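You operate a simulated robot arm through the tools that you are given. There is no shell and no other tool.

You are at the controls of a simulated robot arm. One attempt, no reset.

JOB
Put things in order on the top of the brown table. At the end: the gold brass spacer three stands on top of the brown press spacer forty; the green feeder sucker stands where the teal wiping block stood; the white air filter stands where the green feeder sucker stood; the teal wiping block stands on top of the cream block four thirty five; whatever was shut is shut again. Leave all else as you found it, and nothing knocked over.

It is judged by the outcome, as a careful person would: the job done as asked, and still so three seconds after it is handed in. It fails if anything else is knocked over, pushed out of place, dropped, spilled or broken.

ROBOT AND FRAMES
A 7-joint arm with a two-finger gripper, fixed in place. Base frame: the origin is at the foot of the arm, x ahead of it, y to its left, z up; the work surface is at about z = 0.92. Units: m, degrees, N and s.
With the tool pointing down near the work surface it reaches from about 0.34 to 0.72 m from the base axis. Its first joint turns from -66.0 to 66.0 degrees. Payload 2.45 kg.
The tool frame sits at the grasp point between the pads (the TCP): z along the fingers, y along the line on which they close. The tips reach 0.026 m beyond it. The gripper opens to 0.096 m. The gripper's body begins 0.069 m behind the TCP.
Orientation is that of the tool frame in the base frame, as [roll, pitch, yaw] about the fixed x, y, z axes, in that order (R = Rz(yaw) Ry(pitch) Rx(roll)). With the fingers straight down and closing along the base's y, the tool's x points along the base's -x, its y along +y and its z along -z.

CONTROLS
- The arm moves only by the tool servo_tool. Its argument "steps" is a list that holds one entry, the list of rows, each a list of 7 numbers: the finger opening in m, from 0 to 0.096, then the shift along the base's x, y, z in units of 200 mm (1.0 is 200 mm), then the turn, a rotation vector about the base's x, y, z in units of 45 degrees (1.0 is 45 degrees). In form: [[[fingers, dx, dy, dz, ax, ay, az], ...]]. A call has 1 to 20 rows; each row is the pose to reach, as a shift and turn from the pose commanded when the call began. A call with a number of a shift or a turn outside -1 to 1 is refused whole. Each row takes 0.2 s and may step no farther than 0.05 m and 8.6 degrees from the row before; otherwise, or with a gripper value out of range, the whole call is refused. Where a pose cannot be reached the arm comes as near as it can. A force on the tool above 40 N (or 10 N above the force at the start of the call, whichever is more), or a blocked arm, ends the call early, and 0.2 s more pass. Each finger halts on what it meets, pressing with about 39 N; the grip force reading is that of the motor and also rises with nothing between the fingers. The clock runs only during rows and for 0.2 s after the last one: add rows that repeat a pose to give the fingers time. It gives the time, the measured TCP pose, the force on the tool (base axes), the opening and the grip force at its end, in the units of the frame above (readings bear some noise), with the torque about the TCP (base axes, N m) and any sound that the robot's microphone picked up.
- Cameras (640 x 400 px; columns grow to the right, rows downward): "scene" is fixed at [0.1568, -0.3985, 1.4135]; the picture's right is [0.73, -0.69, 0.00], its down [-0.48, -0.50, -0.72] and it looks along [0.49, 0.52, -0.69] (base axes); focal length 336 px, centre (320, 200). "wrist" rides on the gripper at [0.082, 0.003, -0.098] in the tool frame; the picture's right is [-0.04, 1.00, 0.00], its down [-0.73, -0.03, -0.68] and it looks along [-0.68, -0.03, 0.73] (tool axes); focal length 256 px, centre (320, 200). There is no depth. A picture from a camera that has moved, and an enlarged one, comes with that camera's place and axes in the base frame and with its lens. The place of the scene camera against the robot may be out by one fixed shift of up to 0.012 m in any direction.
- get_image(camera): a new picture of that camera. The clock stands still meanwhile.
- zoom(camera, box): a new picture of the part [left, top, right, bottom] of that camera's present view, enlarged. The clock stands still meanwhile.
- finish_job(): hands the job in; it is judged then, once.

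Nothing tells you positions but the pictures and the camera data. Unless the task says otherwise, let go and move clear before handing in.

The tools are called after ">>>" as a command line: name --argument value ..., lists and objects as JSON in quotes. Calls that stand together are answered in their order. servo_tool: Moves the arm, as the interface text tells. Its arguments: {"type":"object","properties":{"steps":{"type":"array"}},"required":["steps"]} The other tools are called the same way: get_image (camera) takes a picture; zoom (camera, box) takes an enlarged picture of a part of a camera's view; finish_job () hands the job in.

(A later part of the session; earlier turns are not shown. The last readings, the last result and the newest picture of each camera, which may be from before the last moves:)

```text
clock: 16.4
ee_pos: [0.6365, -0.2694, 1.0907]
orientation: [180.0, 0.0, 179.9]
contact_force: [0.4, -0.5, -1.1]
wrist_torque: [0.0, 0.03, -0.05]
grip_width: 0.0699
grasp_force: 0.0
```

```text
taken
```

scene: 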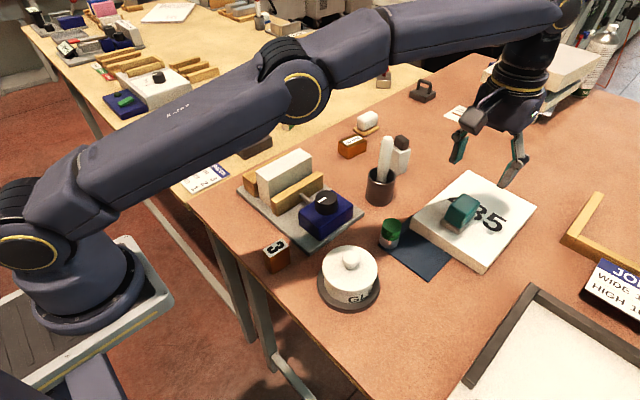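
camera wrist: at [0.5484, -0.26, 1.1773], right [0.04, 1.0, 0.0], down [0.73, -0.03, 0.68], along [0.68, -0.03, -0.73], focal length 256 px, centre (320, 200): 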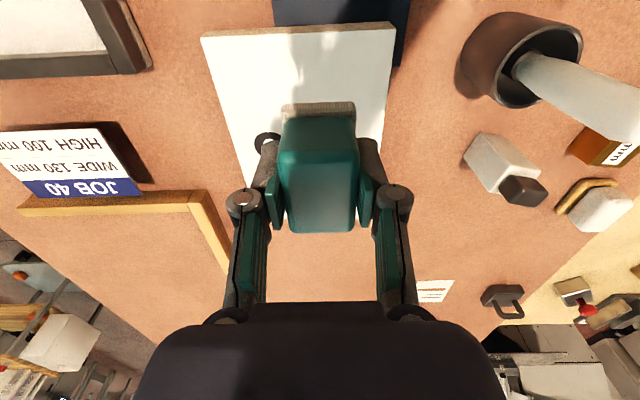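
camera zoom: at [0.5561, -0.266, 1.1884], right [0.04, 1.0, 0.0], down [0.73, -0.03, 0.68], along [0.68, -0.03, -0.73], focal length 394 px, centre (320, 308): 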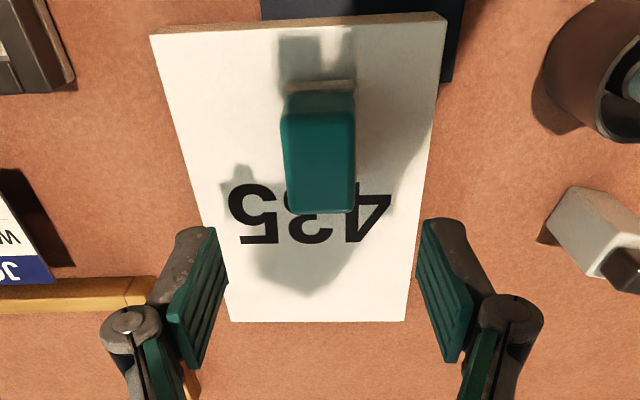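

The teal block now stands on the 435 block. Next is the green sucker, so I'll move back to get a close view of it.

>>> servo_tool --steps '[[[0.07, -0.2, 0.08, 0, 0, 0, 0], [0.07, -0.4, 0.16, 0, 0, 0, 0], [0.07, -0.6, 0.24, 0, 0, 0, 0], [0.07, -0.8, 0.3, 0, 0, 0, 0], [0.07, -0.93, 0.35, 0, 0, 0, 0], [0.07, -0.93, 0.35, 0, 0, 0, 0]]]'

>>> get_image --camera "wrist"

>>> zoom --camera "wrist" --box '[260, 110, 400, 210]'

>>> zoom --camera "scene" --box '[350, 190, 450, 290]'

```text
clock: 17.8
ee_pos: [0.4513, -0.2003, 1.0905]
orientation: [179.9, 0.0, -180.0]
contact_force: [0.1, -0.1, 0.1]
wrist_torque: [0.01, 0.02, 0.02]
grip_width: 0.0701
grasp_force: 0.1
```

```text
taken
camera wrist: at [0.3691, -0.1963, 1.1879], right [0.04, 1.0, 0.0], down [0.73, -0.03, 0.68], along [0.68, -0.03, -0.73], focal length 256 px, centre (320, 200)
```

wrist: 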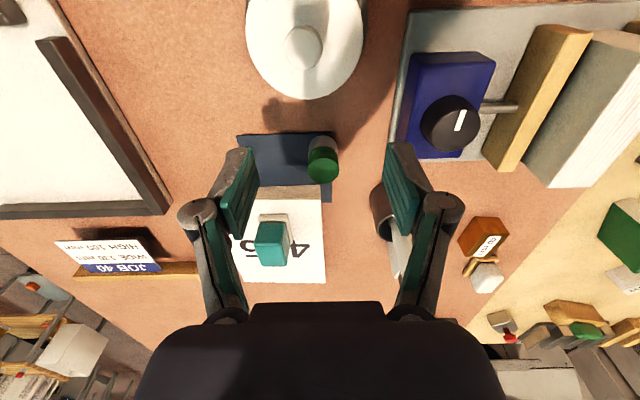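

```text
4.00 times, centred on (330, 160) of wrist
camera zoom: at [0.3691, -0.1963, 1.1879], right [0.04, 1.0, 0.0], down [0.73, -0.03, 0.68], along [0.68, -0.03, -0.73], focal length 1024 px, centre (280, 360)
```

zoom: 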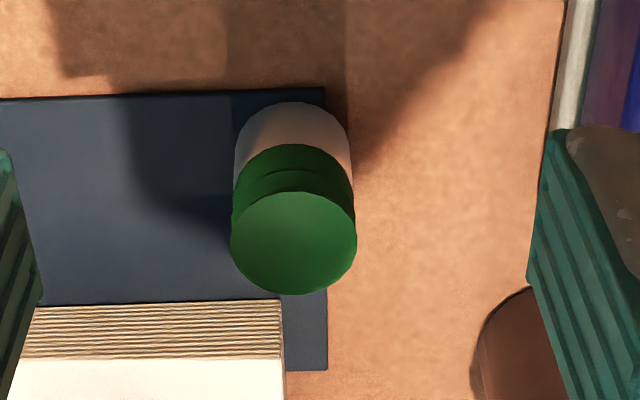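

```text
4.00 times, centred on (400, 240) of scene
camera zoom: at [0.1568, -0.3985, 1.4135], right [0.73, -0.69, 0.0], down [-0.48, -0.5, -0.72], along [0.49, 0.52, -0.69], focal length 1346 px, centre (0, 40)
```

zoom: 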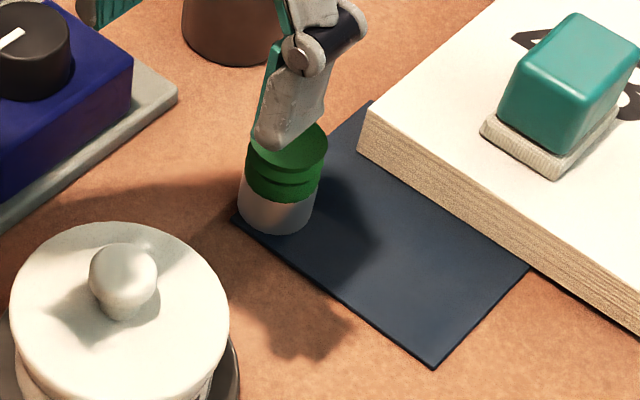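

The sucker is a cylinder about 34 mm across and 45 mm tall, centred near (0.5326,-0.1998). I'll align above it and check before descending.

>>> servo_tool --steps '[[[0.065, 0.15, 0.002, -0.05, 0, 0, 0], [0.06, 0.3, 0.002, -0.15, 0, 0, 0], [0.06, 0.4065, 0.002, -0.3, 0, 0, 0], [0.06, 0.4065, 0.002, -0.43, 0, 0, 0], [0.06, 0.4065, 0.002, -0.43, 0, 0, 0]]]'

>>> get_image --camera "wrist"

>>> zoom --camera "scene" --box '[350, 170, 470, 290]'

```text
clock: 19.0
ee_pos: [0.5322, -0.2014, 1.0049]
orientation: [180.0, 0.1, -179.9]
contact_force: [0.8, 0.6, -0.1]
wrist_torque: [-0.01, 0.01, -0.02]
grip_width: 0.0601
grasp_force: 0.0
```

```text
taken
camera wrist: at [0.4516, -0.1972, 1.1025], right [0.04, 1.0, 0.0], down [0.73, -0.03, 0.68], along [0.68, -0.03, -0.73], focal length 256 px, centre (320, 200)
```

wrist: 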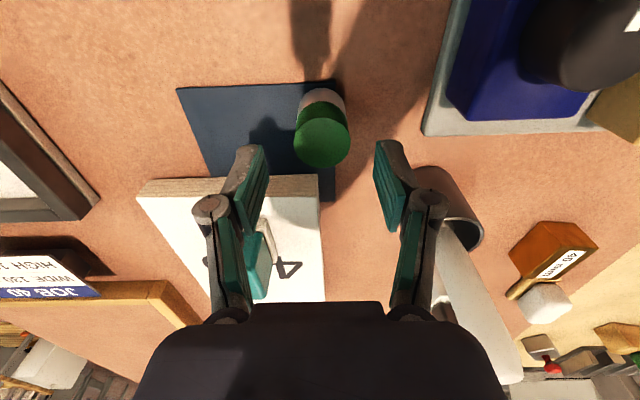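

```text
3.33 times, centred on (410, 230) of scene
camera zoom: at [0.1568, -0.3985, 1.4135], right [0.73, -0.69, 0.0], down [-0.48, -0.5, -0.72], along [0.49, 0.52, -0.69], focal length 1122 px, centre (20, 100)
```

zoom: 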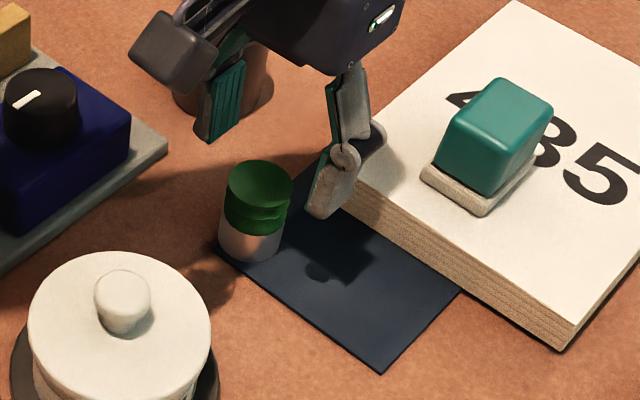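

The alignment is good, with the sucker centred between the fingers. I'll descend and close.

>>> servo_tool --steps '[[[0.06, 0, 0.003, -0.1, 0, 0, 0], [0.06, 0, 0.003, -0.2, 0, 0, 0], [0.06, 0, 0.003, -0.245, 0, 0, 0], [0.06, 0, 0.003, -0.245, 0, 0, 0]]]'

>>> get_image --camera "wrist"

```text
clock: 20.0
ee_pos: [0.5327, -0.1998, 0.9547]
orientation: [-180.0, -0.1, -180.0]
contact_force: [-0.2, 0.7, -0.4]
wrist_torque: [0.02, -0.01, 0.0]
grip_width: 0.06
grasp_force: 0.0
```

```text
taken
camera wrist: at [0.4519, -0.1955, 1.0533], right [0.04, 1.0, 0.0], down [0.73, -0.03, 0.68], along [0.68, -0.03, -0.73], focal length 256 px, centre (320, 200)
```

wrist: 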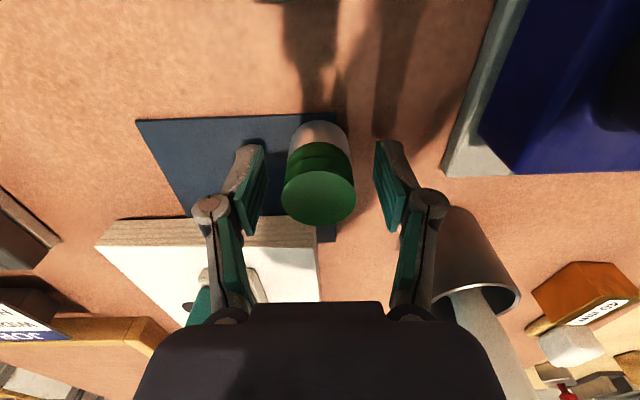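

>>> servo_tool --steps '[[[0.03, 0, 0, 0, 0, 0, 0], [0.0, 0, 0, 0, 0, 0, 0], [0.0, 0, 0, 0, 0, 0, 0], [0.0, 0, 0, 0, 0, 0, 0], [0.0, 0, 0, 0, 0, 0, 0]]]'

>>> get_image --camera "wrist"

```text
clock: 21.2
ee_pos: [0.5342, -0.2, 0.9549]
orientation: [-179.9, 0.0, -180.0]
contact_force: [-0.4, -1.1, -0.1]
wrist_torque: [-0.09, 0.0, 0.0]
grip_width: 0.0322
grasp_force: 39.5
```

```text
taken
camera wrist: at [0.4519, -0.1956, 1.0536], right [0.04, 1.0, 0.0], down [0.73, -0.03, 0.68], along [0.68, -0.03, -0.73], focal length 256 px, centre (320, 200)
```

wrist: 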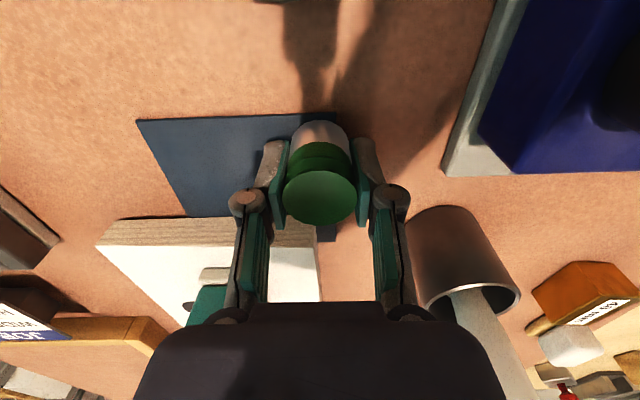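

The grip is good. I'll lift it and carry it to the teal block's old spot at about (0.431,-0.360).

>>> servo_tool --steps '[[[0.0, 0, 0, 0.1, 0, 0, 0], [0.0, 0, 0, 0.25, 0, 0, 0], [0.0, 0, 0, 0.4, 0, 0, 0], [0.0, 0, 0, 0.5, 0, 0, 0], [0.0, -0.1, -0.16, 0.5, 0, 0, 0], [0.0, -0.2, -0.32, 0.5, 0, 0, 0], [0.0, -0.3, -0.48, 0.5, 0, 0, 0], [0.0, -0.4, -0.64, 0.5, 0, 0, 0], [0.0, -0.503, -0.8, 0.5, 0, 0, 0], [0.0, -0.503, -0.8, 0.3, 0, 0, 0], [0.0, -0.503, -0.8, 0.1, 0, 0, 0], [0.0, -0.503, -0.8, 0.1, 0, 0, 0]]]'

>>> get_image --camera "wrist"

>>> zoom --camera "scene" --box '[360, 250, 520, 370]'

```text
clock: 23.8
ee_pos: [0.4304, -0.3583, 0.9744]
orientation: [-180.0, 0.0, -180.0]
contact_force: [0.4, 0.0, -0.8]
wrist_torque: [0.01, 0.0, 0.0]
grip_width: 0.0322
grasp_force: 39.1
```

```text
taken
camera wrist: at [0.3506, -0.3548, 1.073], right [0.04, 1.0, 0.0], down [0.73, -0.03, 0.68], along [0.68, -0.03, -0.73], focal length 256 px, centre (320, 200)
```

wrist: 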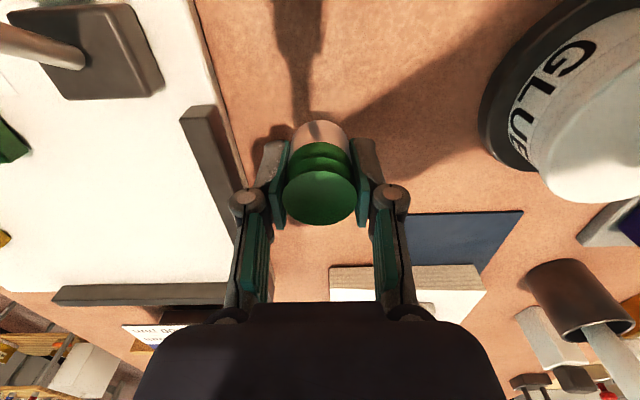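

```text
3.33 times, centred on (440, 310) of scene
camera zoom: at [0.1568, -0.3985, 1.4135], right [0.73, -0.69, 0.0], down [-0.48, -0.5, -0.72], along [0.49, 0.52, -0.69], focal length 1122 px, centre (-80, -167)
```

zoom: 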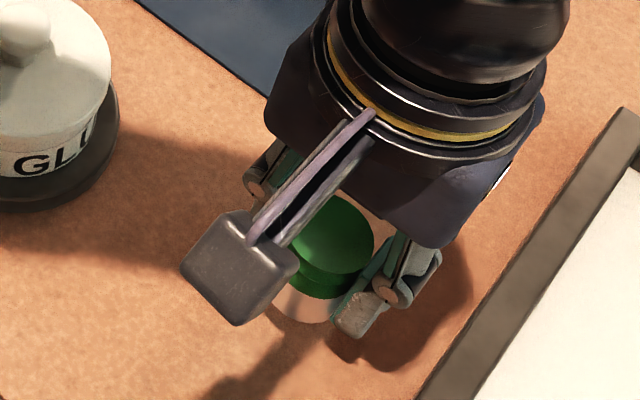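

The sucker hovers over the target spot. I'll lower it gently until it touches the table.

>>> servo_tool --steps '[[[0.0, 0.0075, -0.005, -0.04, 0, 0, 0], [0.0, 0.0075, -0.005, -0.075, 0, 0, 0], [0.0, 0.0075, -0.005, -0.085, 0, 0, 0], [0.0, 0.0075, -0.005, -0.09, 0, 0, 0], [0.0, 0.0075, -0.005, -0.095, 0, 0, 0]]]'

```text
clock: 25.0
ee_pos: [0.433, -0.3604, 0.9554]
orientation: [-180.0, 0.1, -180.0]
contact_force: [0.0, 0.7, 0.1]
wrist_torque: [-0.02, -0.02, 0.02]
grip_width: 0.0324
grasp_force: 39.3
```

>>> servo_tool --steps '[[[0.0, 0, 0, -0.005, 0, 0, 0], [0.0, 0, 0, -0.01, 0, 0, 0], [0.0, 0, 0, -0.01, 0, 0, 0]]]'

```text
clock: 25.8
ee_pos: [0.4338, -0.3614, 0.9542]
orientation: [180.0, 0.0, 180.0]
contact_force: [-0.1, -0.3, -1.5]
wrist_torque: [-0.01, -0.02, -0.04]
grip_width: 0.032
grasp_force: 38.6
```

>>> servo_tool --steps '[[[0.0, 0, 0, -0.005, 0, 0, 0], [0.0, 0, 0, -0.01, 0, 0, 0], [0.0, 0, 0, -0.01, 0, 0, 0]]]'

>>> zoom --camera "wrist" --box '[220, 60, 420, 240]'

```text
clock: 26.6
ee_pos: [0.4334, -0.3621, 0.9516]
orientation: [-179.9, -0.1, -180.0]
contact_force: [-2.9, 1.9, 4.1]
wrist_torque: [0.06, 0.08, -0.01]
grip_width: 0.0319
grasp_force: 38.9
```

```text
2.22 times, centred on (320, 150) of wrist
camera zoom: at [0.3521, -0.3566, 1.0506], right [0.04, 1.0, 0.0], down [0.73, -0.03, 0.68], along [0.68, -0.03, -0.73], focal length 569 px, centre (320, 311)
```

zoom: 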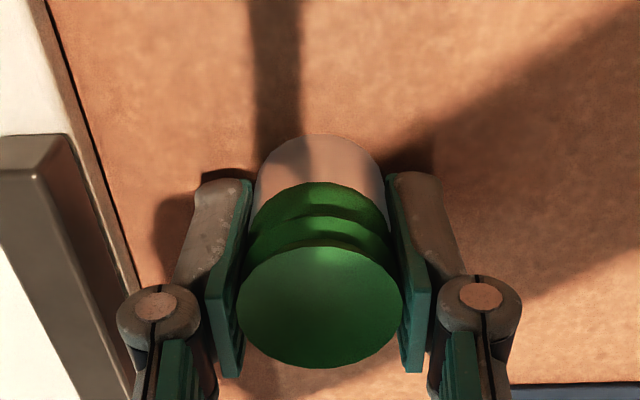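

It touches the table with about 4 N, and the picture puts its centre at about (0.431,-0.360). I'll release and lift.

>>> servo_tool --steps '[[[0.036, 0, 0, 0, 0, 0, 0], [0.045, 0, 0, 0, 0, 0, 0], [0.06, 0, 0, 0, 0, 0, 0], [0.06, 0, 0, 0.1, 0, 0, 0], [0.06, 0, 0, 0.3, 0, 0, 0], [0.06, 0, 0, 0.5, 0, 0, 0], [0.06, 0, 0, 0.6, 0, 0, 0], [0.06, 0, 0, 0.6, 0, 0, 0]]]'

>>> get_image --camera "wrist"

>>> get_image --camera "scene"

```text
clock: 28.4
ee_pos: [0.4336, -0.3606, 1.0717]
orientation: [-180.0, 0.0, -180.0]
contact_force: [1.0, -0.3, 0.0]
wrist_torque: [0.02, -0.03, 0.03]
grip_width: 0.06
grasp_force: 0.1
```

```text
taken
camera wrist: at [0.3519, -0.3571, 1.1706], right [0.04, 1.0, 0.0], down [0.73, -0.03, 0.68], along [0.68, -0.03, -0.73], focal length 256 px, centre (320, 200)
```

wrist: 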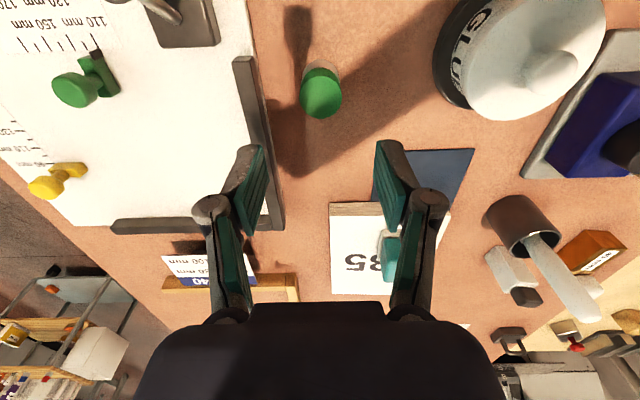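

```text
taken
```

scene: 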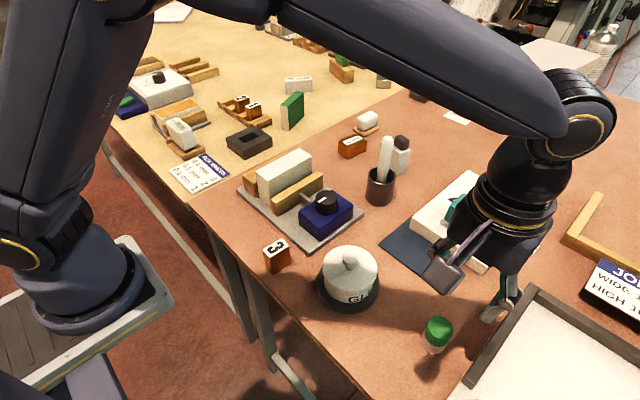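

The sucker stands where the teal block was. Next I'll check the glue pot, so I'll go above its knob at about (0.411,-0.210).

>>> servo_tool --steps '[[[0.06, -0.03, 0.19, 0, 0, 0, 0], [0.06, -0.06, 0.38, 0, 0, 0, 0], [0.06, -0.09, 0.57, 0, 0, 0, 0], [0.055, -0.113, 0.755, 0, 0, 0, 0], [0.055, -0.113, 0.755, -0.15, 0, 0, 0], [0.055, -0.113, 0.755, -0.15, 0, 0, 0]]]'

>>> get_image --camera "wrist"

>>> zoom --camera "scene" --box '[290, 200, 430, 330]'

```text
clock: 29.8
ee_pos: [0.4102, -0.2088, 1.0426]
orientation: [-179.9, 0.0, -180.0]
contact_force: [0.3, 0.3, -0.7]
wrist_torque: [0.0, 0.0, -0.01]
grip_width: 0.0551
grasp_force: 0.2
```

```text
taken
camera wrist: at [0.3296, -0.2053, 1.14], right [0.04, 1.0, 0.0], down [0.73, -0.03, 0.68], along [0.68, -0.03, -0.73], focal length 256 px, centre (320, 200)
```

wrist: 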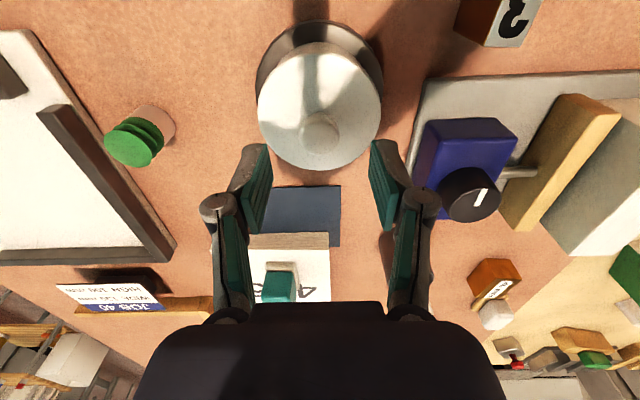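

```text
3.08 times, centred on (360, 265) of scene
camera zoom: at [0.1568, -0.3985, 1.4135], right [0.73, -0.69, 0.0], down [-0.48, -0.5, -0.72], along [0.49, 0.52, -0.69], focal length 1035 px, centre (197, 0)
```

zoom: 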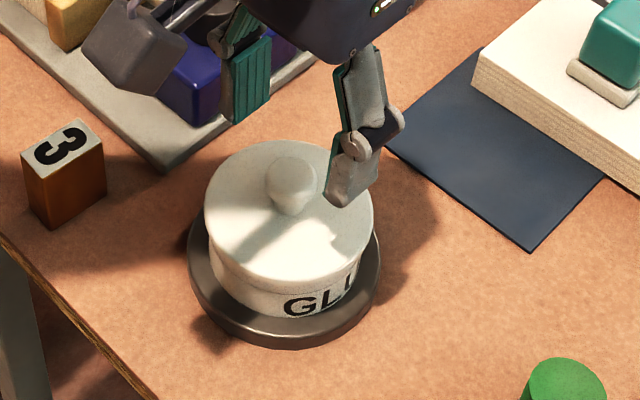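

>>> zoom --camera "wrist" --box '[240, 10, 400, 200]'

```text
2.11 times, centred on (320, 105) of wrist
camera zoom: at [0.3296, -0.2053, 1.14], right [0.04, 1.0, 0.0], down [0.73, -0.03, 0.68], along [0.68, -0.03, -0.73], focal length 539 px, centre (320, 400)
```

zoom: 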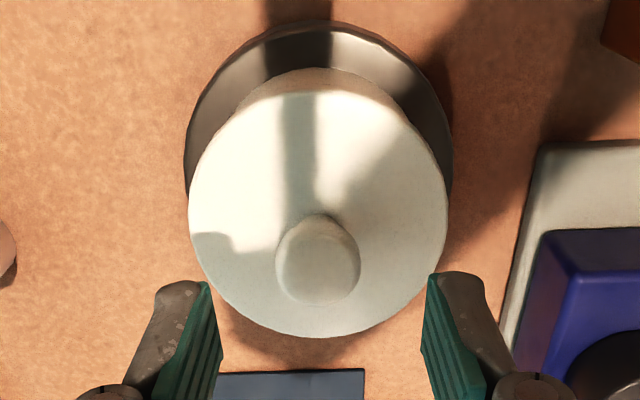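

The knob and lid are centred at about (0.410,-0.210). I'll descend around the knob and close.

>>> servo_tool --steps '[[[0.055, 0, -0.004, -0.1, 0, 0, 0], [0.055, 0, -0.004, -0.2, 0, 0, 0], [0.055, 0, -0.004, -0.245, 0, 0, 0], [0.055, 0, -0.004, -0.245, 0, 0, 0]]]'

>>> get_image --camera "wrist"

>>> zoom --camera "scene" --box '[290, 200, 430, 330]'

```text
clock: 30.8
ee_pos: [0.4116, -0.2107, 0.9929]
orientation: [-179.9, 0.2, 180.0]
contact_force: [-4.5, 2.0, 24.7]
wrist_torque: [0.24, 0.11, -0.01]
grip_width: 0.0607
grasp_force: 10.0
```

```text
taken
camera wrist: at [0.3297, -0.2064, 1.0914], right [0.04, 1.0, 0.0], down [0.73, -0.03, 0.68], along [0.68, -0.03, -0.73], focal length 256 px, centre (320, 200)
```

wrist: 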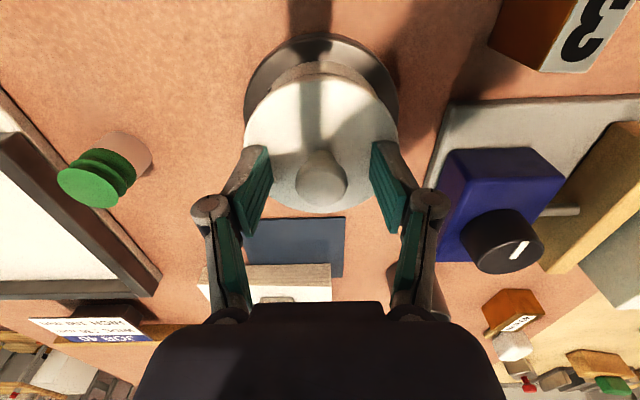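

```text
3.08 times, centred on (360, 265) of scene
camera zoom: at [0.1564, -0.3983, 1.4136], right [0.73, -0.69, 0.0], down [-0.48, -0.5, -0.72], along [0.49, 0.52, -0.69], focal length 1035 px, centre (197, 0)
```

zoom: 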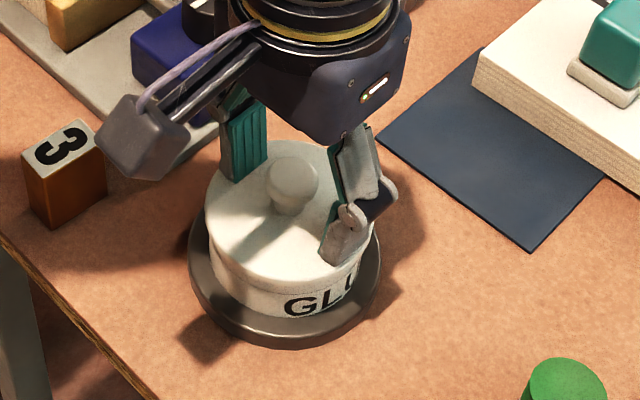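

The finger tips touched the lid with 25 N, so the lid surface is slightly higher than I thought. I'll back off a few millimetres before closing.

>>> servo_tool --steps '[[[0.055, 0, 0, 0.015, 0, 0, 0], [0.055, 0, 0, 0.03, 0, 0, 0], [0.055, 0, 0, 0.03, 0, 0, 0]]]'

>>> zoom --camera "wrist" --box '[200, 10, 440, 240]'

```text
clock: 31.6
ee_pos: [0.411, -0.2106, 0.9979]
orientation: [-179.9, 0.0, 180.0]
contact_force: [0.1, -0.3, 0.1]
wrist_torque: [0.01, 0.01, 0.0]
grip_width: 0.0551
grasp_force: 0.0
```

```text
1.74 times, centred on (320, 125) of wrist
camera zoom: at [0.3295, -0.2064, 1.0968], right [0.04, 1.0, 0.0], down [0.73, -0.03, 0.68], along [0.68, -0.03, -0.73], focal length 445 px, centre (320, 330)
```

zoom: 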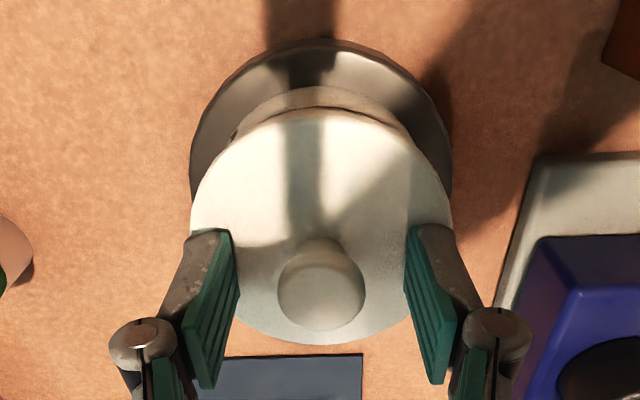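

Force is back to zero and the knob is between the pads. Closing now.

>>> servo_tool --steps '[[[0.03, 0, 0, 0, 0, 0, 0], [0.0, 0, 0, 0, 0, 0, 0], [0.0, 0, 0, 0, 0, 0, 0], [0.0, 0, 0, 0, 0, 0, 0], [0.0, 0, 0, 0, 0, 0, 0]]]'

>>> zoom --camera "wrist" --box '[200, 10, 440, 240]'

```text
clock: 32.8
ee_pos: [0.4102, -0.211, 0.9979]
orientation: [-180.0, 0.0, 179.9]
contact_force: [-0.4, -1.0, 0.2]
wrist_torque: [0.0, -0.04, -0.02]
grip_width: 0.0234
grasp_force: 39.1
heard: snap
```

```text
1.74 times, centred on (320, 125) of wrist
camera zoom: at [0.3296, -0.2064, 1.097], right [0.04, 1.0, 0.0], down [0.73, -0.03, 0.68], along [0.68, -0.03, -0.73], focal length 445 px, centre (320, 330)
```

zoom: 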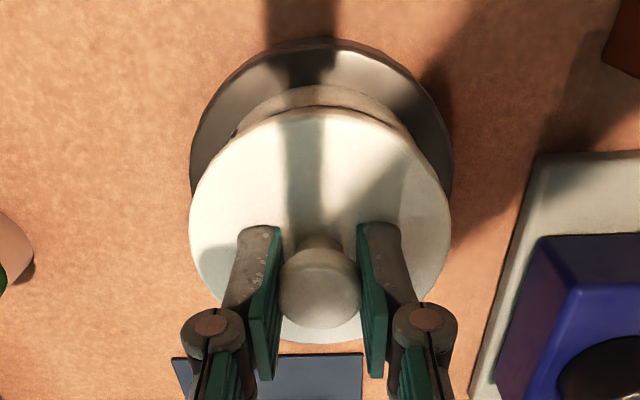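

I heard a snap as the fingers closed. I'll look carefully before lifting anything.

>>> get_image --camera "scene"

>>> zoom --camera "scene" --box '[300, 220, 410, 320]'

>>> get_image --camera "wrist"

>>> zoom --camera "wrist" --box '[270, 110, 370, 210]'

```text
taken
```

scene: 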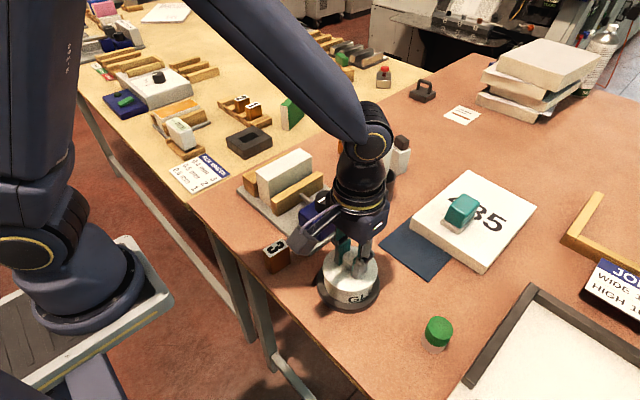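

```text
4.00 times, centred on (355, 270) of scene
camera zoom: at [0.1568, -0.3985, 1.4135], right [0.73, -0.69, 0.0], down [-0.48, -0.5, -0.72], along [0.49, 0.52, -0.69], focal length 1346 px, centre (180, -80)
```

zoom: 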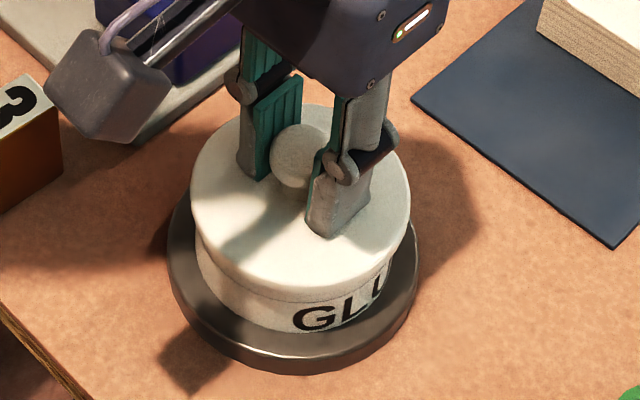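

```text
taken
camera wrist: at [0.3296, -0.2064, 1.097], right [0.04, 1.0, 0.0], down [0.73, -0.03, 0.68], along [0.68, -0.03, -0.73], focal length 256 px, centre (320, 200)
```

wrist: 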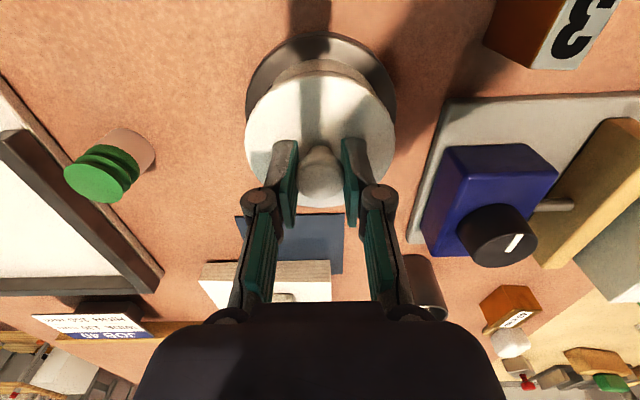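

```text
4.00 times, centred on (320, 160) of wrist
camera zoom: at [0.3296, -0.2064, 1.097], right [0.04, 1.0, 0.0], down [0.73, -0.03, 0.68], along [0.68, -0.03, -0.73], focal length 1024 px, centre (320, 360)
```

zoom: 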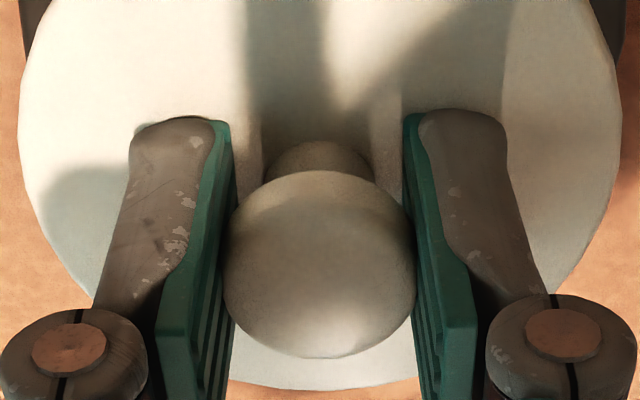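

Nothing looks broken: the knob is held intact on its neck. I'll lift very gently by 1 cm and watch the force.

>>> servo_tool --steps '[[[0.0, 0, 0, 0.01, 0, 0, 0], [0.0, 0, 0, 0.025, 0, 0, 0], [0.0, 0, 0, 0.05, 0, 0, 0], [0.0, 0, 0, 0.05, 0, 0, 0]]]'

>>> get_image --camera "wrist"

>>> zoom --camera "scene" --box '[300, 220, 410, 320]'

```text
clock: 33.8
ee_pos: [0.4111, -0.2095, 1.0092]
orientation: [-180.0, 0.0, 179.9]
contact_force: [0.9, -0.4, 0.7]
wrist_torque: [-0.02, 0.01, 0.01]
grip_width: 0.0233
grasp_force: 39.1
```

```text
taken
camera wrist: at [0.3296, -0.2067, 1.1071], right [0.04, 1.0, 0.0], down [0.73, -0.03, 0.68], along [0.68, -0.03, -0.73], focal length 256 px, centre (320, 200)
```

wrist: 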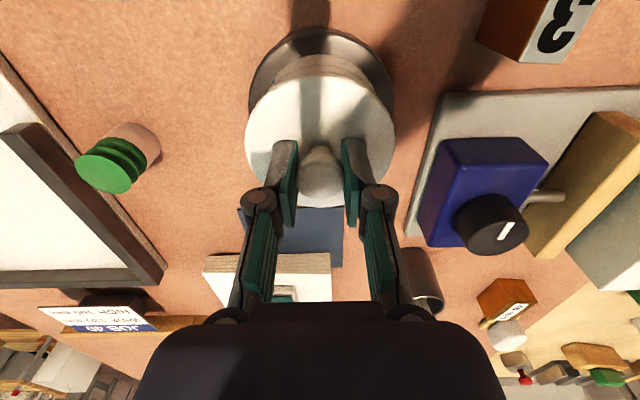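

```text
4.00 times, centred on (355, 270) of scene
camera zoom: at [0.1568, -0.3985, 1.4135], right [0.73, -0.69, 0.0], down [-0.48, -0.5, -0.72], along [0.49, 0.52, -0.69], focal length 1346 px, centre (180, -80)
```

zoom: 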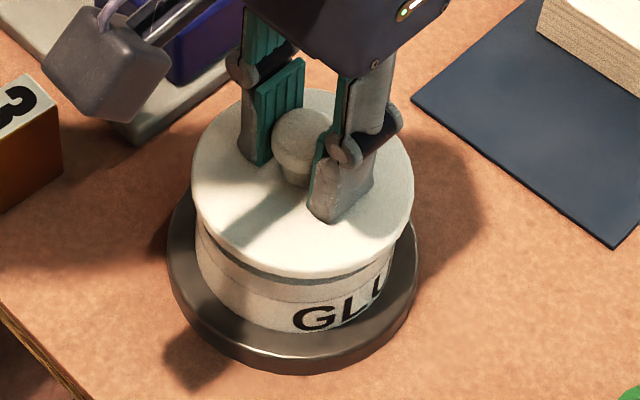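

The lid is lifting off cleanly with the knob and the pot stays put. I'll raise it higher and look inside.

>>> servo_tool --steps '[[[0.0, 0, 0, 0.1, 0, 0, 0], [0.0, 0, 0, 0.25, 0, 0, 0], [0.0, 0, 0, 0.4, 0, 0, 0], [0.0, 0, 0, 0.5, 0, 0, 0], [0.0, 0.1, -0.15, 0.5, 0, 0, 0], [0.0, 0.2, -0.3, 0.5, 0, 0, 0], [0.0, 0.3, -0.45, 0.5, 0, 0, 0], [0.0, 0.3, -0.45, 0.5, 0, 0, 0]]]'

>>> get_image --camera "wrist"

>>> get_image --camera "scene"

>>> zoom --camera "scene" --box '[300, 220, 410, 320]'

```text
clock: 35.6
ee_pos: [0.4699, -0.3004, 1.1098]
orientation: [180.0, 0.0, 179.9]
contact_force: [0.2, -0.1, -0.3]
wrist_torque: [-0.04, -0.01, -0.04]
grip_width: 0.0233
grasp_force: 39.6
```

```text
taken
camera wrist: at [0.3892, -0.297, 1.208], right [0.04, 1.0, 0.0], down [0.73, -0.03, 0.68], along [0.68, -0.03, -0.73], focal length 256 px, centre (320, 200)
```

wrist: 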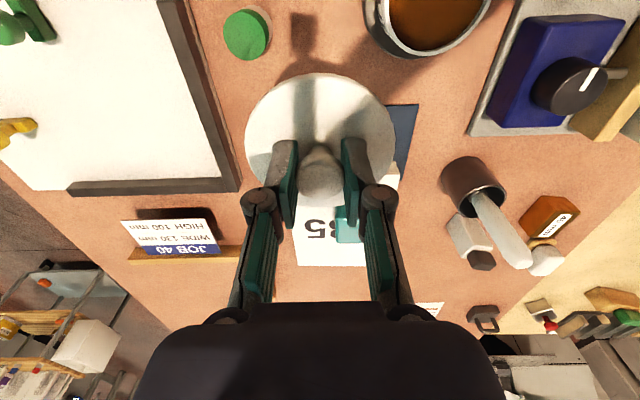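

```text
taken
```

scene: 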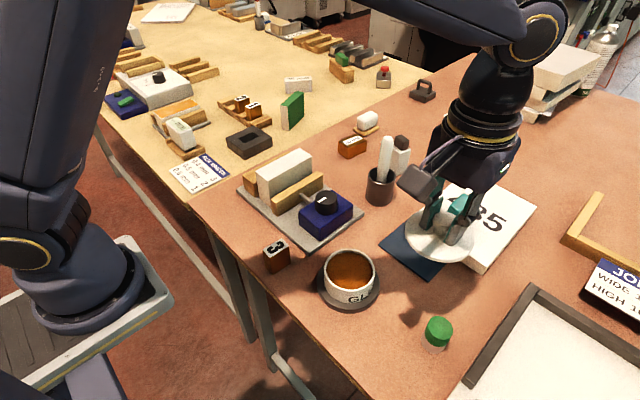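

```text
4.00 times, centred on (355, 270) of scene
camera zoom: at [0.1568, -0.3985, 1.4135], right [0.73, -0.69, 0.0], down [-0.48, -0.5, -0.72], along [0.49, 0.52, -0.69], focal length 1346 px, centre (180, -80)
```

zoom: 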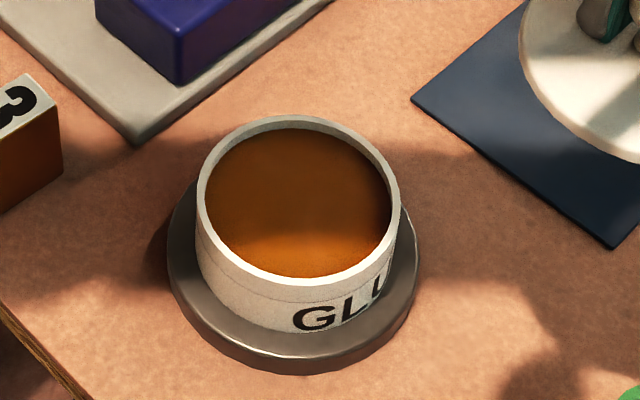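

The pot holds only glue, with no filter. I'll put the lid straight back by retracing the same path exactly.

>>> servo_tool --steps '[[[0.0, -0.1, 0.15, 0, 0, 0, 0], [0.0, -0.2, 0.3, 0, 0, 0, 0], [0.0, -0.3, 0.45, 0, 0, 0, 0], [0.0, -0.3, 0.45, 0, 0, 0, 0], [0.0, -0.3, 0.45, -0.15, 0, 0, 0], [0.0, -0.3, 0.45, -0.3, 0, 0, 0], [0.0, -0.3, 0.45, -0.42, 0, 0, 0], [0.0, -0.3, 0.45, -0.48, 0, 0, 0], [0.0, -0.3, 0.45, -0.48, 0, 0, 0]]]'

>>> get_image --camera "wrist"

>>> zoom --camera "scene" --box '[300, 220, 410, 320]'

```text
clock: 37.6
ee_pos: [0.4114, -0.2119, 1.0128]
orientation: [-179.9, 0.0, 179.9]
contact_force: [-0.5, 0.1, 0.2]
wrist_torque: [-0.03, -0.03, -0.01]
grip_width: 0.0234
grasp_force: 39.5
```

```text
taken
camera wrist: at [0.3299, -0.2069, 1.1111], right [0.04, 1.0, 0.0], down [0.73, -0.03, 0.68], along [0.68, -0.03, -0.73], focal length 256 px, centre (320, 200)
```

wrist: 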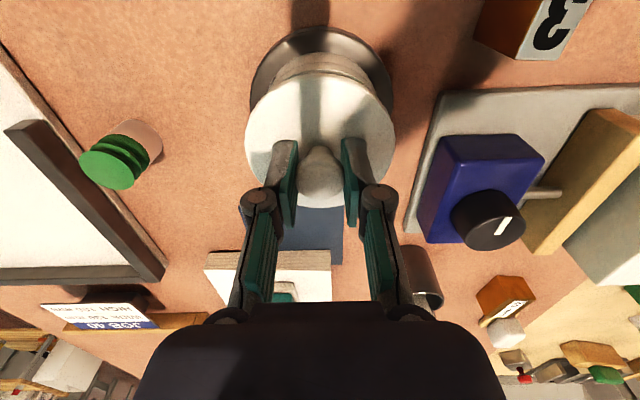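

```text
4.00 times, centred on (355, 270) of scene
camera zoom: at [0.1568, -0.3985, 1.4135], right [0.73, -0.69, 0.0], down [-0.48, -0.5, -0.72], along [0.49, 0.52, -0.69], focal length 1346 px, centre (180, -80)
```

zoom: 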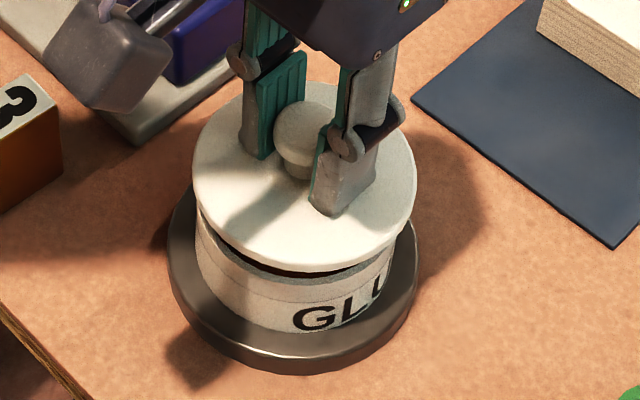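

>>> servo_tool --steps '[[[0.0, 0, 0, -0.03, 0, 0, 0], [0.0, 0, 0, -0.05, 0, 0, 0], [0.0, 0, 0, -0.06, 0, 0, 0], [0.0, 0, 0, -0.07, 0, 0, 0], [0.0, 0, 0, -0.07, 0, 0, 0]]]'

>>> zoom --camera "wrist" --box '[200, 10, 440, 240]'

>>> zoom --camera "scene" --box '[300, 220, 410, 320]'

```text
clock: 38.8
ee_pos: [0.4119, -0.2114, 0.9998]
orientation: [-179.9, -0.1, 180.0]
contact_force: [-0.1, -1.5, 0.6]
wrist_torque: [0.0, -0.02, 0.02]
grip_width: 0.0232
grasp_force: 38.5
```

```text
1.74 times, centred on (320, 125) of wrist
camera zoom: at [0.33, -0.2066, 1.0972], right [0.04, 1.0, 0.0], down [0.73, -0.03, 0.68], along [0.68, -0.03, -0.73], focal length 445 px, centre (320, 330)
```

zoom: 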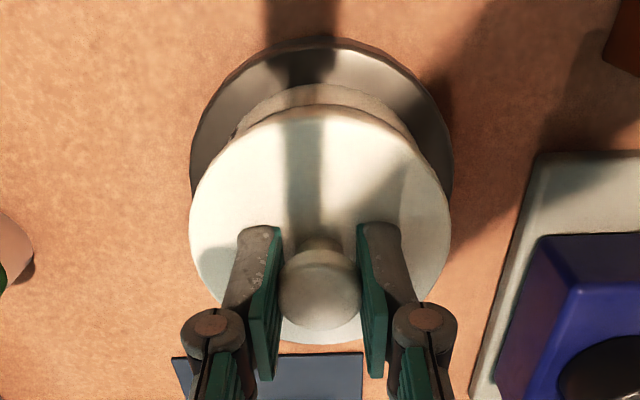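

```text
4.00 times, centred on (355, 270) of scene
camera zoom: at [0.1568, -0.3985, 1.4135], right [0.73, -0.69, 0.0], down [-0.48, -0.5, -0.72], along [0.49, 0.52, -0.69], focal length 1346 px, centre (180, -80)
```

zoom: 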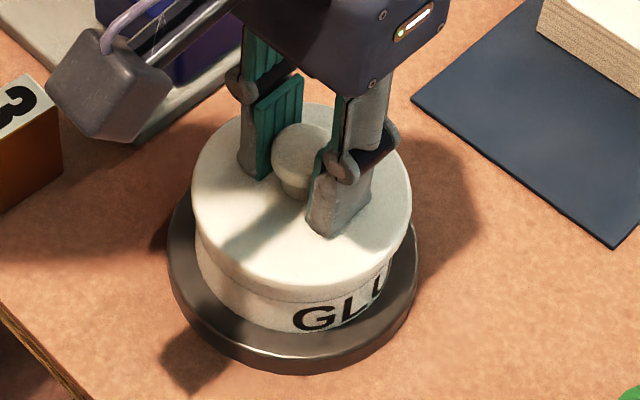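

The lid is nearly seated. I'll go down another millimetre or two to feel contact.

>>> servo_tool --steps '[[[0.0, 0, 0, -0.005, 0, 0, 0], [0.0, 0, 0, -0.01, 0, 0, 0], [0.0, 0, 0, -0.01, 0, 0, 0]]]'

```text
clock: 39.8
ee_pos: [0.41, -0.2103, 0.9981]
orientation: [179.9, 0.0, -180.0]
contact_force: [-3.8, 4.0, 8.6]
wrist_torque: [-0.04, 0.0, 0.0]
grip_width: 0.0232
grasp_force: 39.1
heard: snap
stopped in row 3: the force on the tool passed its limit at 41 N (the readings are from after the stop); the commanded pose is now the measured one
```

The lid seated with another snap, which suggests it is clipped shut again. I'll release the knob and rise to check it.

>>> servo_tool --steps '[[[0.03, 0, 0, 0, 0, 0, 0], [0.04, 0, 0, 0, 0, 0, 0], [0.05, 0, 0, 0, 0, 0, 0], [0.05, 0, 0, 0, 0, 0, 0]]]'

>>> zoom --camera "scene" --box '[300, 220, 410, 320]'

>>> zoom --camera "wrist" --box '[200, 10, 440, 240]'

```text
clock: 40.8
ee_pos: [0.4116, -0.211, 0.9978]
orientation: [-179.9, 0.0, 179.9]
contact_force: [-0.6, 0.3, 0.2]
wrist_torque: [0.03, 0.02, -0.01]
grip_width: 0.0502
grasp_force: 0.1
```

```text
4.00 times, centred on (355, 270) of scene
camera zoom: at [0.1568, -0.3985, 1.4135], right [0.73, -0.69, 0.0], down [-0.48, -0.5, -0.72], along [0.49, 0.52, -0.69], focal length 1346 px, centre (180, -80)
```

zoom: 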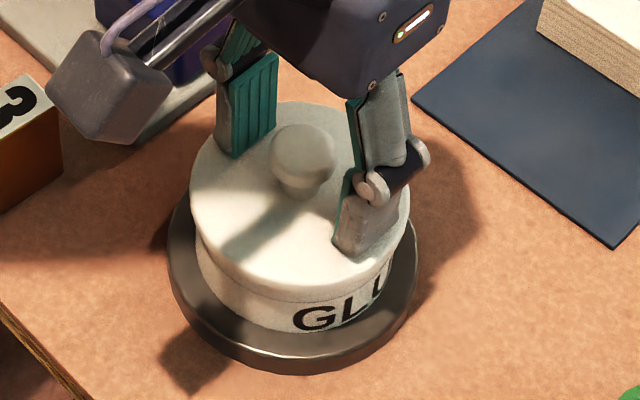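

```text
1.74 times, centred on (320, 125) of wrist
camera zoom: at [0.33, -0.2066, 1.0963], right [0.04, 1.0, 0.0], down [0.73, -0.03, 0.68], along [0.68, -0.03, -0.73], focal length 445 px, centre (320, 330)
```

zoom: 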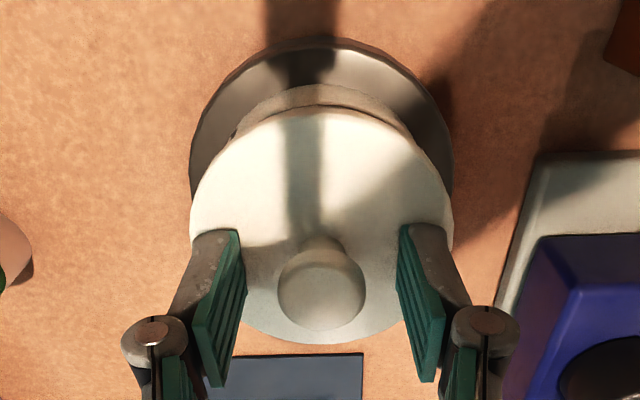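

The lid looks exactly as it was. Now I need to find the white air filter, so I'll rise and survey the right side and the far area.

>>> servo_tool --steps '[[[0.06, 0, 0, 0.1, 0, 0, 0], [0.07, 0, 0, 0.3, 0, 0, 0], [0.08, 0, 0, 0.5, 0, 0, 0], [0.08, 0.1, -0.15, 0.65, 0, 0, 0], [0.08, 0.2, -0.3, 0.75, 0, 0, 0], [0.08, 0.3, -0.45, 0.8, 0, 0, 0], [0.08, 0.4, -0.6, 0.8, 0, 0, 0], [0.08, 0.45, -0.8, 0.8, 0, 0, 0], [0.08, 0.45, -1.0, 0.8, 0, 0, 0], [0.08, 0.45, -1.0, 0.8, 0, 0, 0]]]'

>>> get_image --camera "wrist"

>>> zoom --camera "wrist" --box '[0, 0, 320, 200]'

>>> zoom --camera "wrist" --box '[0, 180, 320, 400]'

>>> get_image --camera "scene"

```text
clock: 43.0
ee_pos: [0.4995, -0.4103, 1.1595]
orientation: [179.9, -0.1, 180.0]
contact_force: [1.0, -0.7, 0.1]
wrist_torque: [0.0, 0.02, 0.03]
grip_width: 0.0802
grasp_force: 0.0
```

```text
taken
camera wrist: at [0.4195, -0.4064, 1.2568], right [0.04, 1.0, 0.0], down [0.73, -0.03, 0.68], along [0.68, -0.03, -0.73], focal length 256 px, centre (320, 200)
```

wrist: 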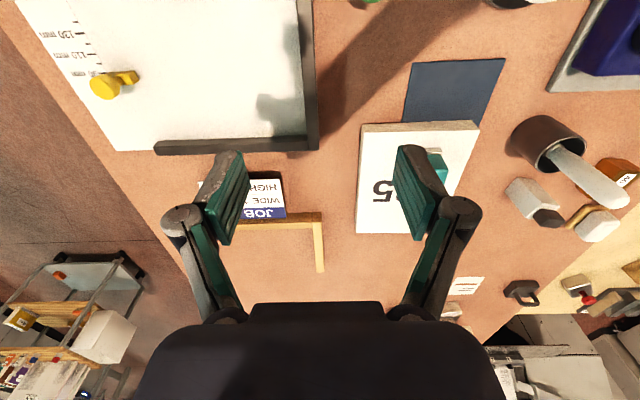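

```text
2.00 times, centred on (160, 100) of wrist
camera zoom: at [0.4195, -0.4064, 1.2568], right [0.04, 1.0, 0.0], down [0.73, -0.03, 0.68], along [0.68, -0.03, -0.73], focal length 512 px, centre (640, 400)
```

zoom: 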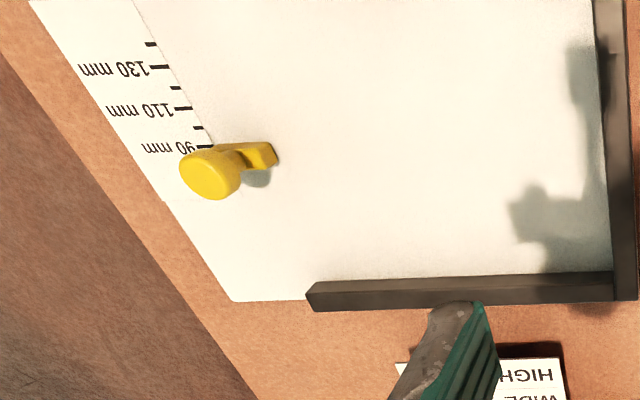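

```text
1.82 times, centred on (160, 290) of wrist
camera zoom: at [0.4195, -0.4064, 1.2568], right [0.04, 1.0, 0.0], down [0.73, -0.03, 0.68], along [0.68, -0.03, -0.73], focal length 465 px, centre (611, 36)
```

zoom: 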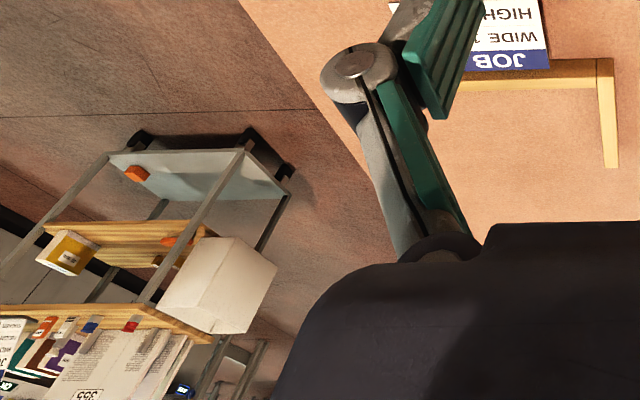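

```text
taken
```

scene: 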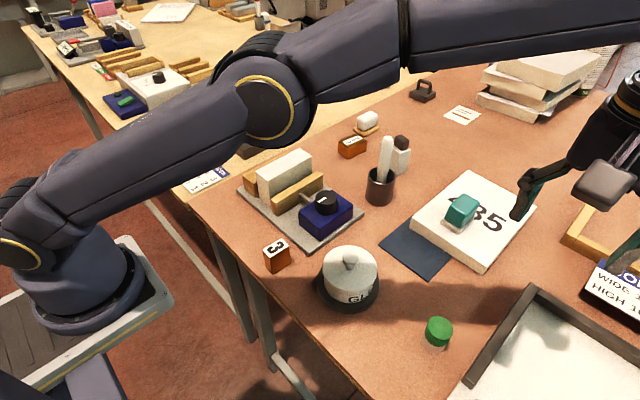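

I see no filter in this area. The white body with a dark cap behind the cup, within reach at about (0.71,-0.08), now looks like the best candidate, while the white pad at about (0.77,0.08) is out of reach. I'll take a closer look at both.

>>> servo_tool --steps '[[[0.08, 0.03, 0.22, 0, 0, 0, 0], [0.08, 0.06, 0.44, 0, 0, 0, 0], [0.08, 0.1, 0.66, 0, 0, 0, 0], [0.08, 0.15, 0.88, 0, 0, 0, 0], [0.08, 0.2, 1.0, 0, 0, 0, 0]]]'

>>> servo_tool --steps '[[[0.08, 0.0, 0.22, 0, 0, 0, 0], [0.08, 0.0, 0.44, 0, 0, 0, 0], [0.08, 0.0, 0.66, 0, 0, 0, 0], [0.08, 0.05, 0.85, -0.1, 0, 0, 0], [0.08, 0.1, 0.9, -0.25, 0, 0, 0], [0.08, 0.1, 0.9, -0.25, 0, 0, 0]]]'

>>> get_image --camera "wrist"

>>> zoom --camera "wrist" --box '[200, 100, 420, 300]'

>>> get_image --camera "scene"

```text
clock: 44.2
ee_pos: [0.5419, -0.2095, 1.1576]
orientation: [180.0, -0.1, -180.0]
contact_force: [0.3, 0.2, -0.6]
wrist_torque: [0.0, 0.01, -0.01]
grip_width: 0.0799
grasp_force: 0.0
```

```text
clock: 45.6
ee_pos: [0.5599, -0.0304, 1.1082]
orientation: [-179.9, 0.0, 180.0]
contact_force: [0.9, -0.7, 0.8]
wrist_torque: [0.04, -0.02, 0.0]
grip_width: 0.0797
grasp_force: 0.1
```

```text
taken
camera wrist: at [0.4799, -0.0263, 1.206], right [0.04, 1.0, 0.0], down [0.73, -0.03, 0.68], along [0.68, -0.03, -0.73], focal length 256 px, centre (320, 200)
```

wrist: 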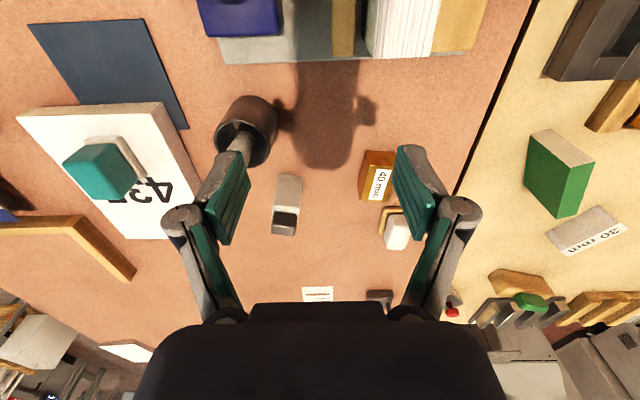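

```text
2.00 times, centred on (310, 200) of wrist
camera zoom: at [0.4799, -0.0263, 1.206], right [0.04, 1.0, 0.0], down [0.73, -0.03, 0.68], along [0.68, -0.03, -0.73], focal length 512 px, centre (340, 200)
```

zoom: 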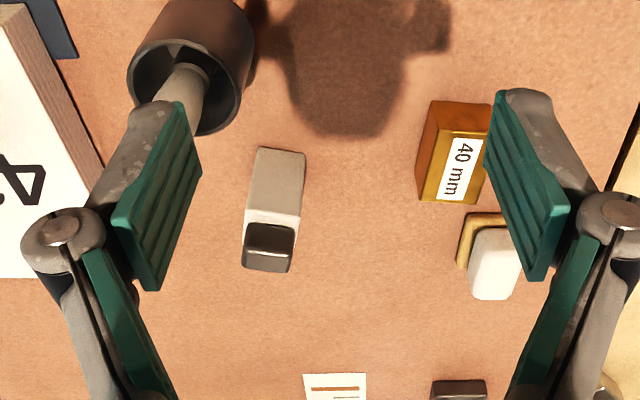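

```text
taken
```

scene: 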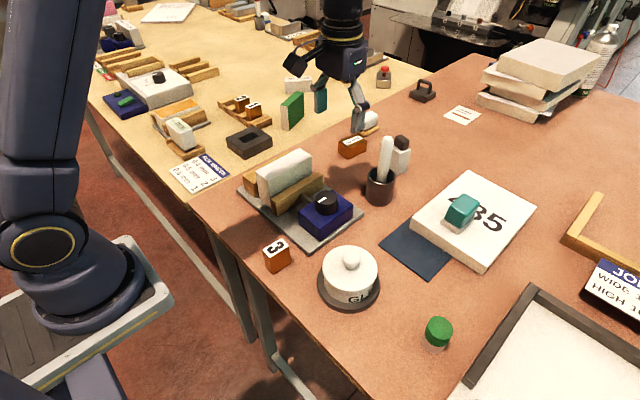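

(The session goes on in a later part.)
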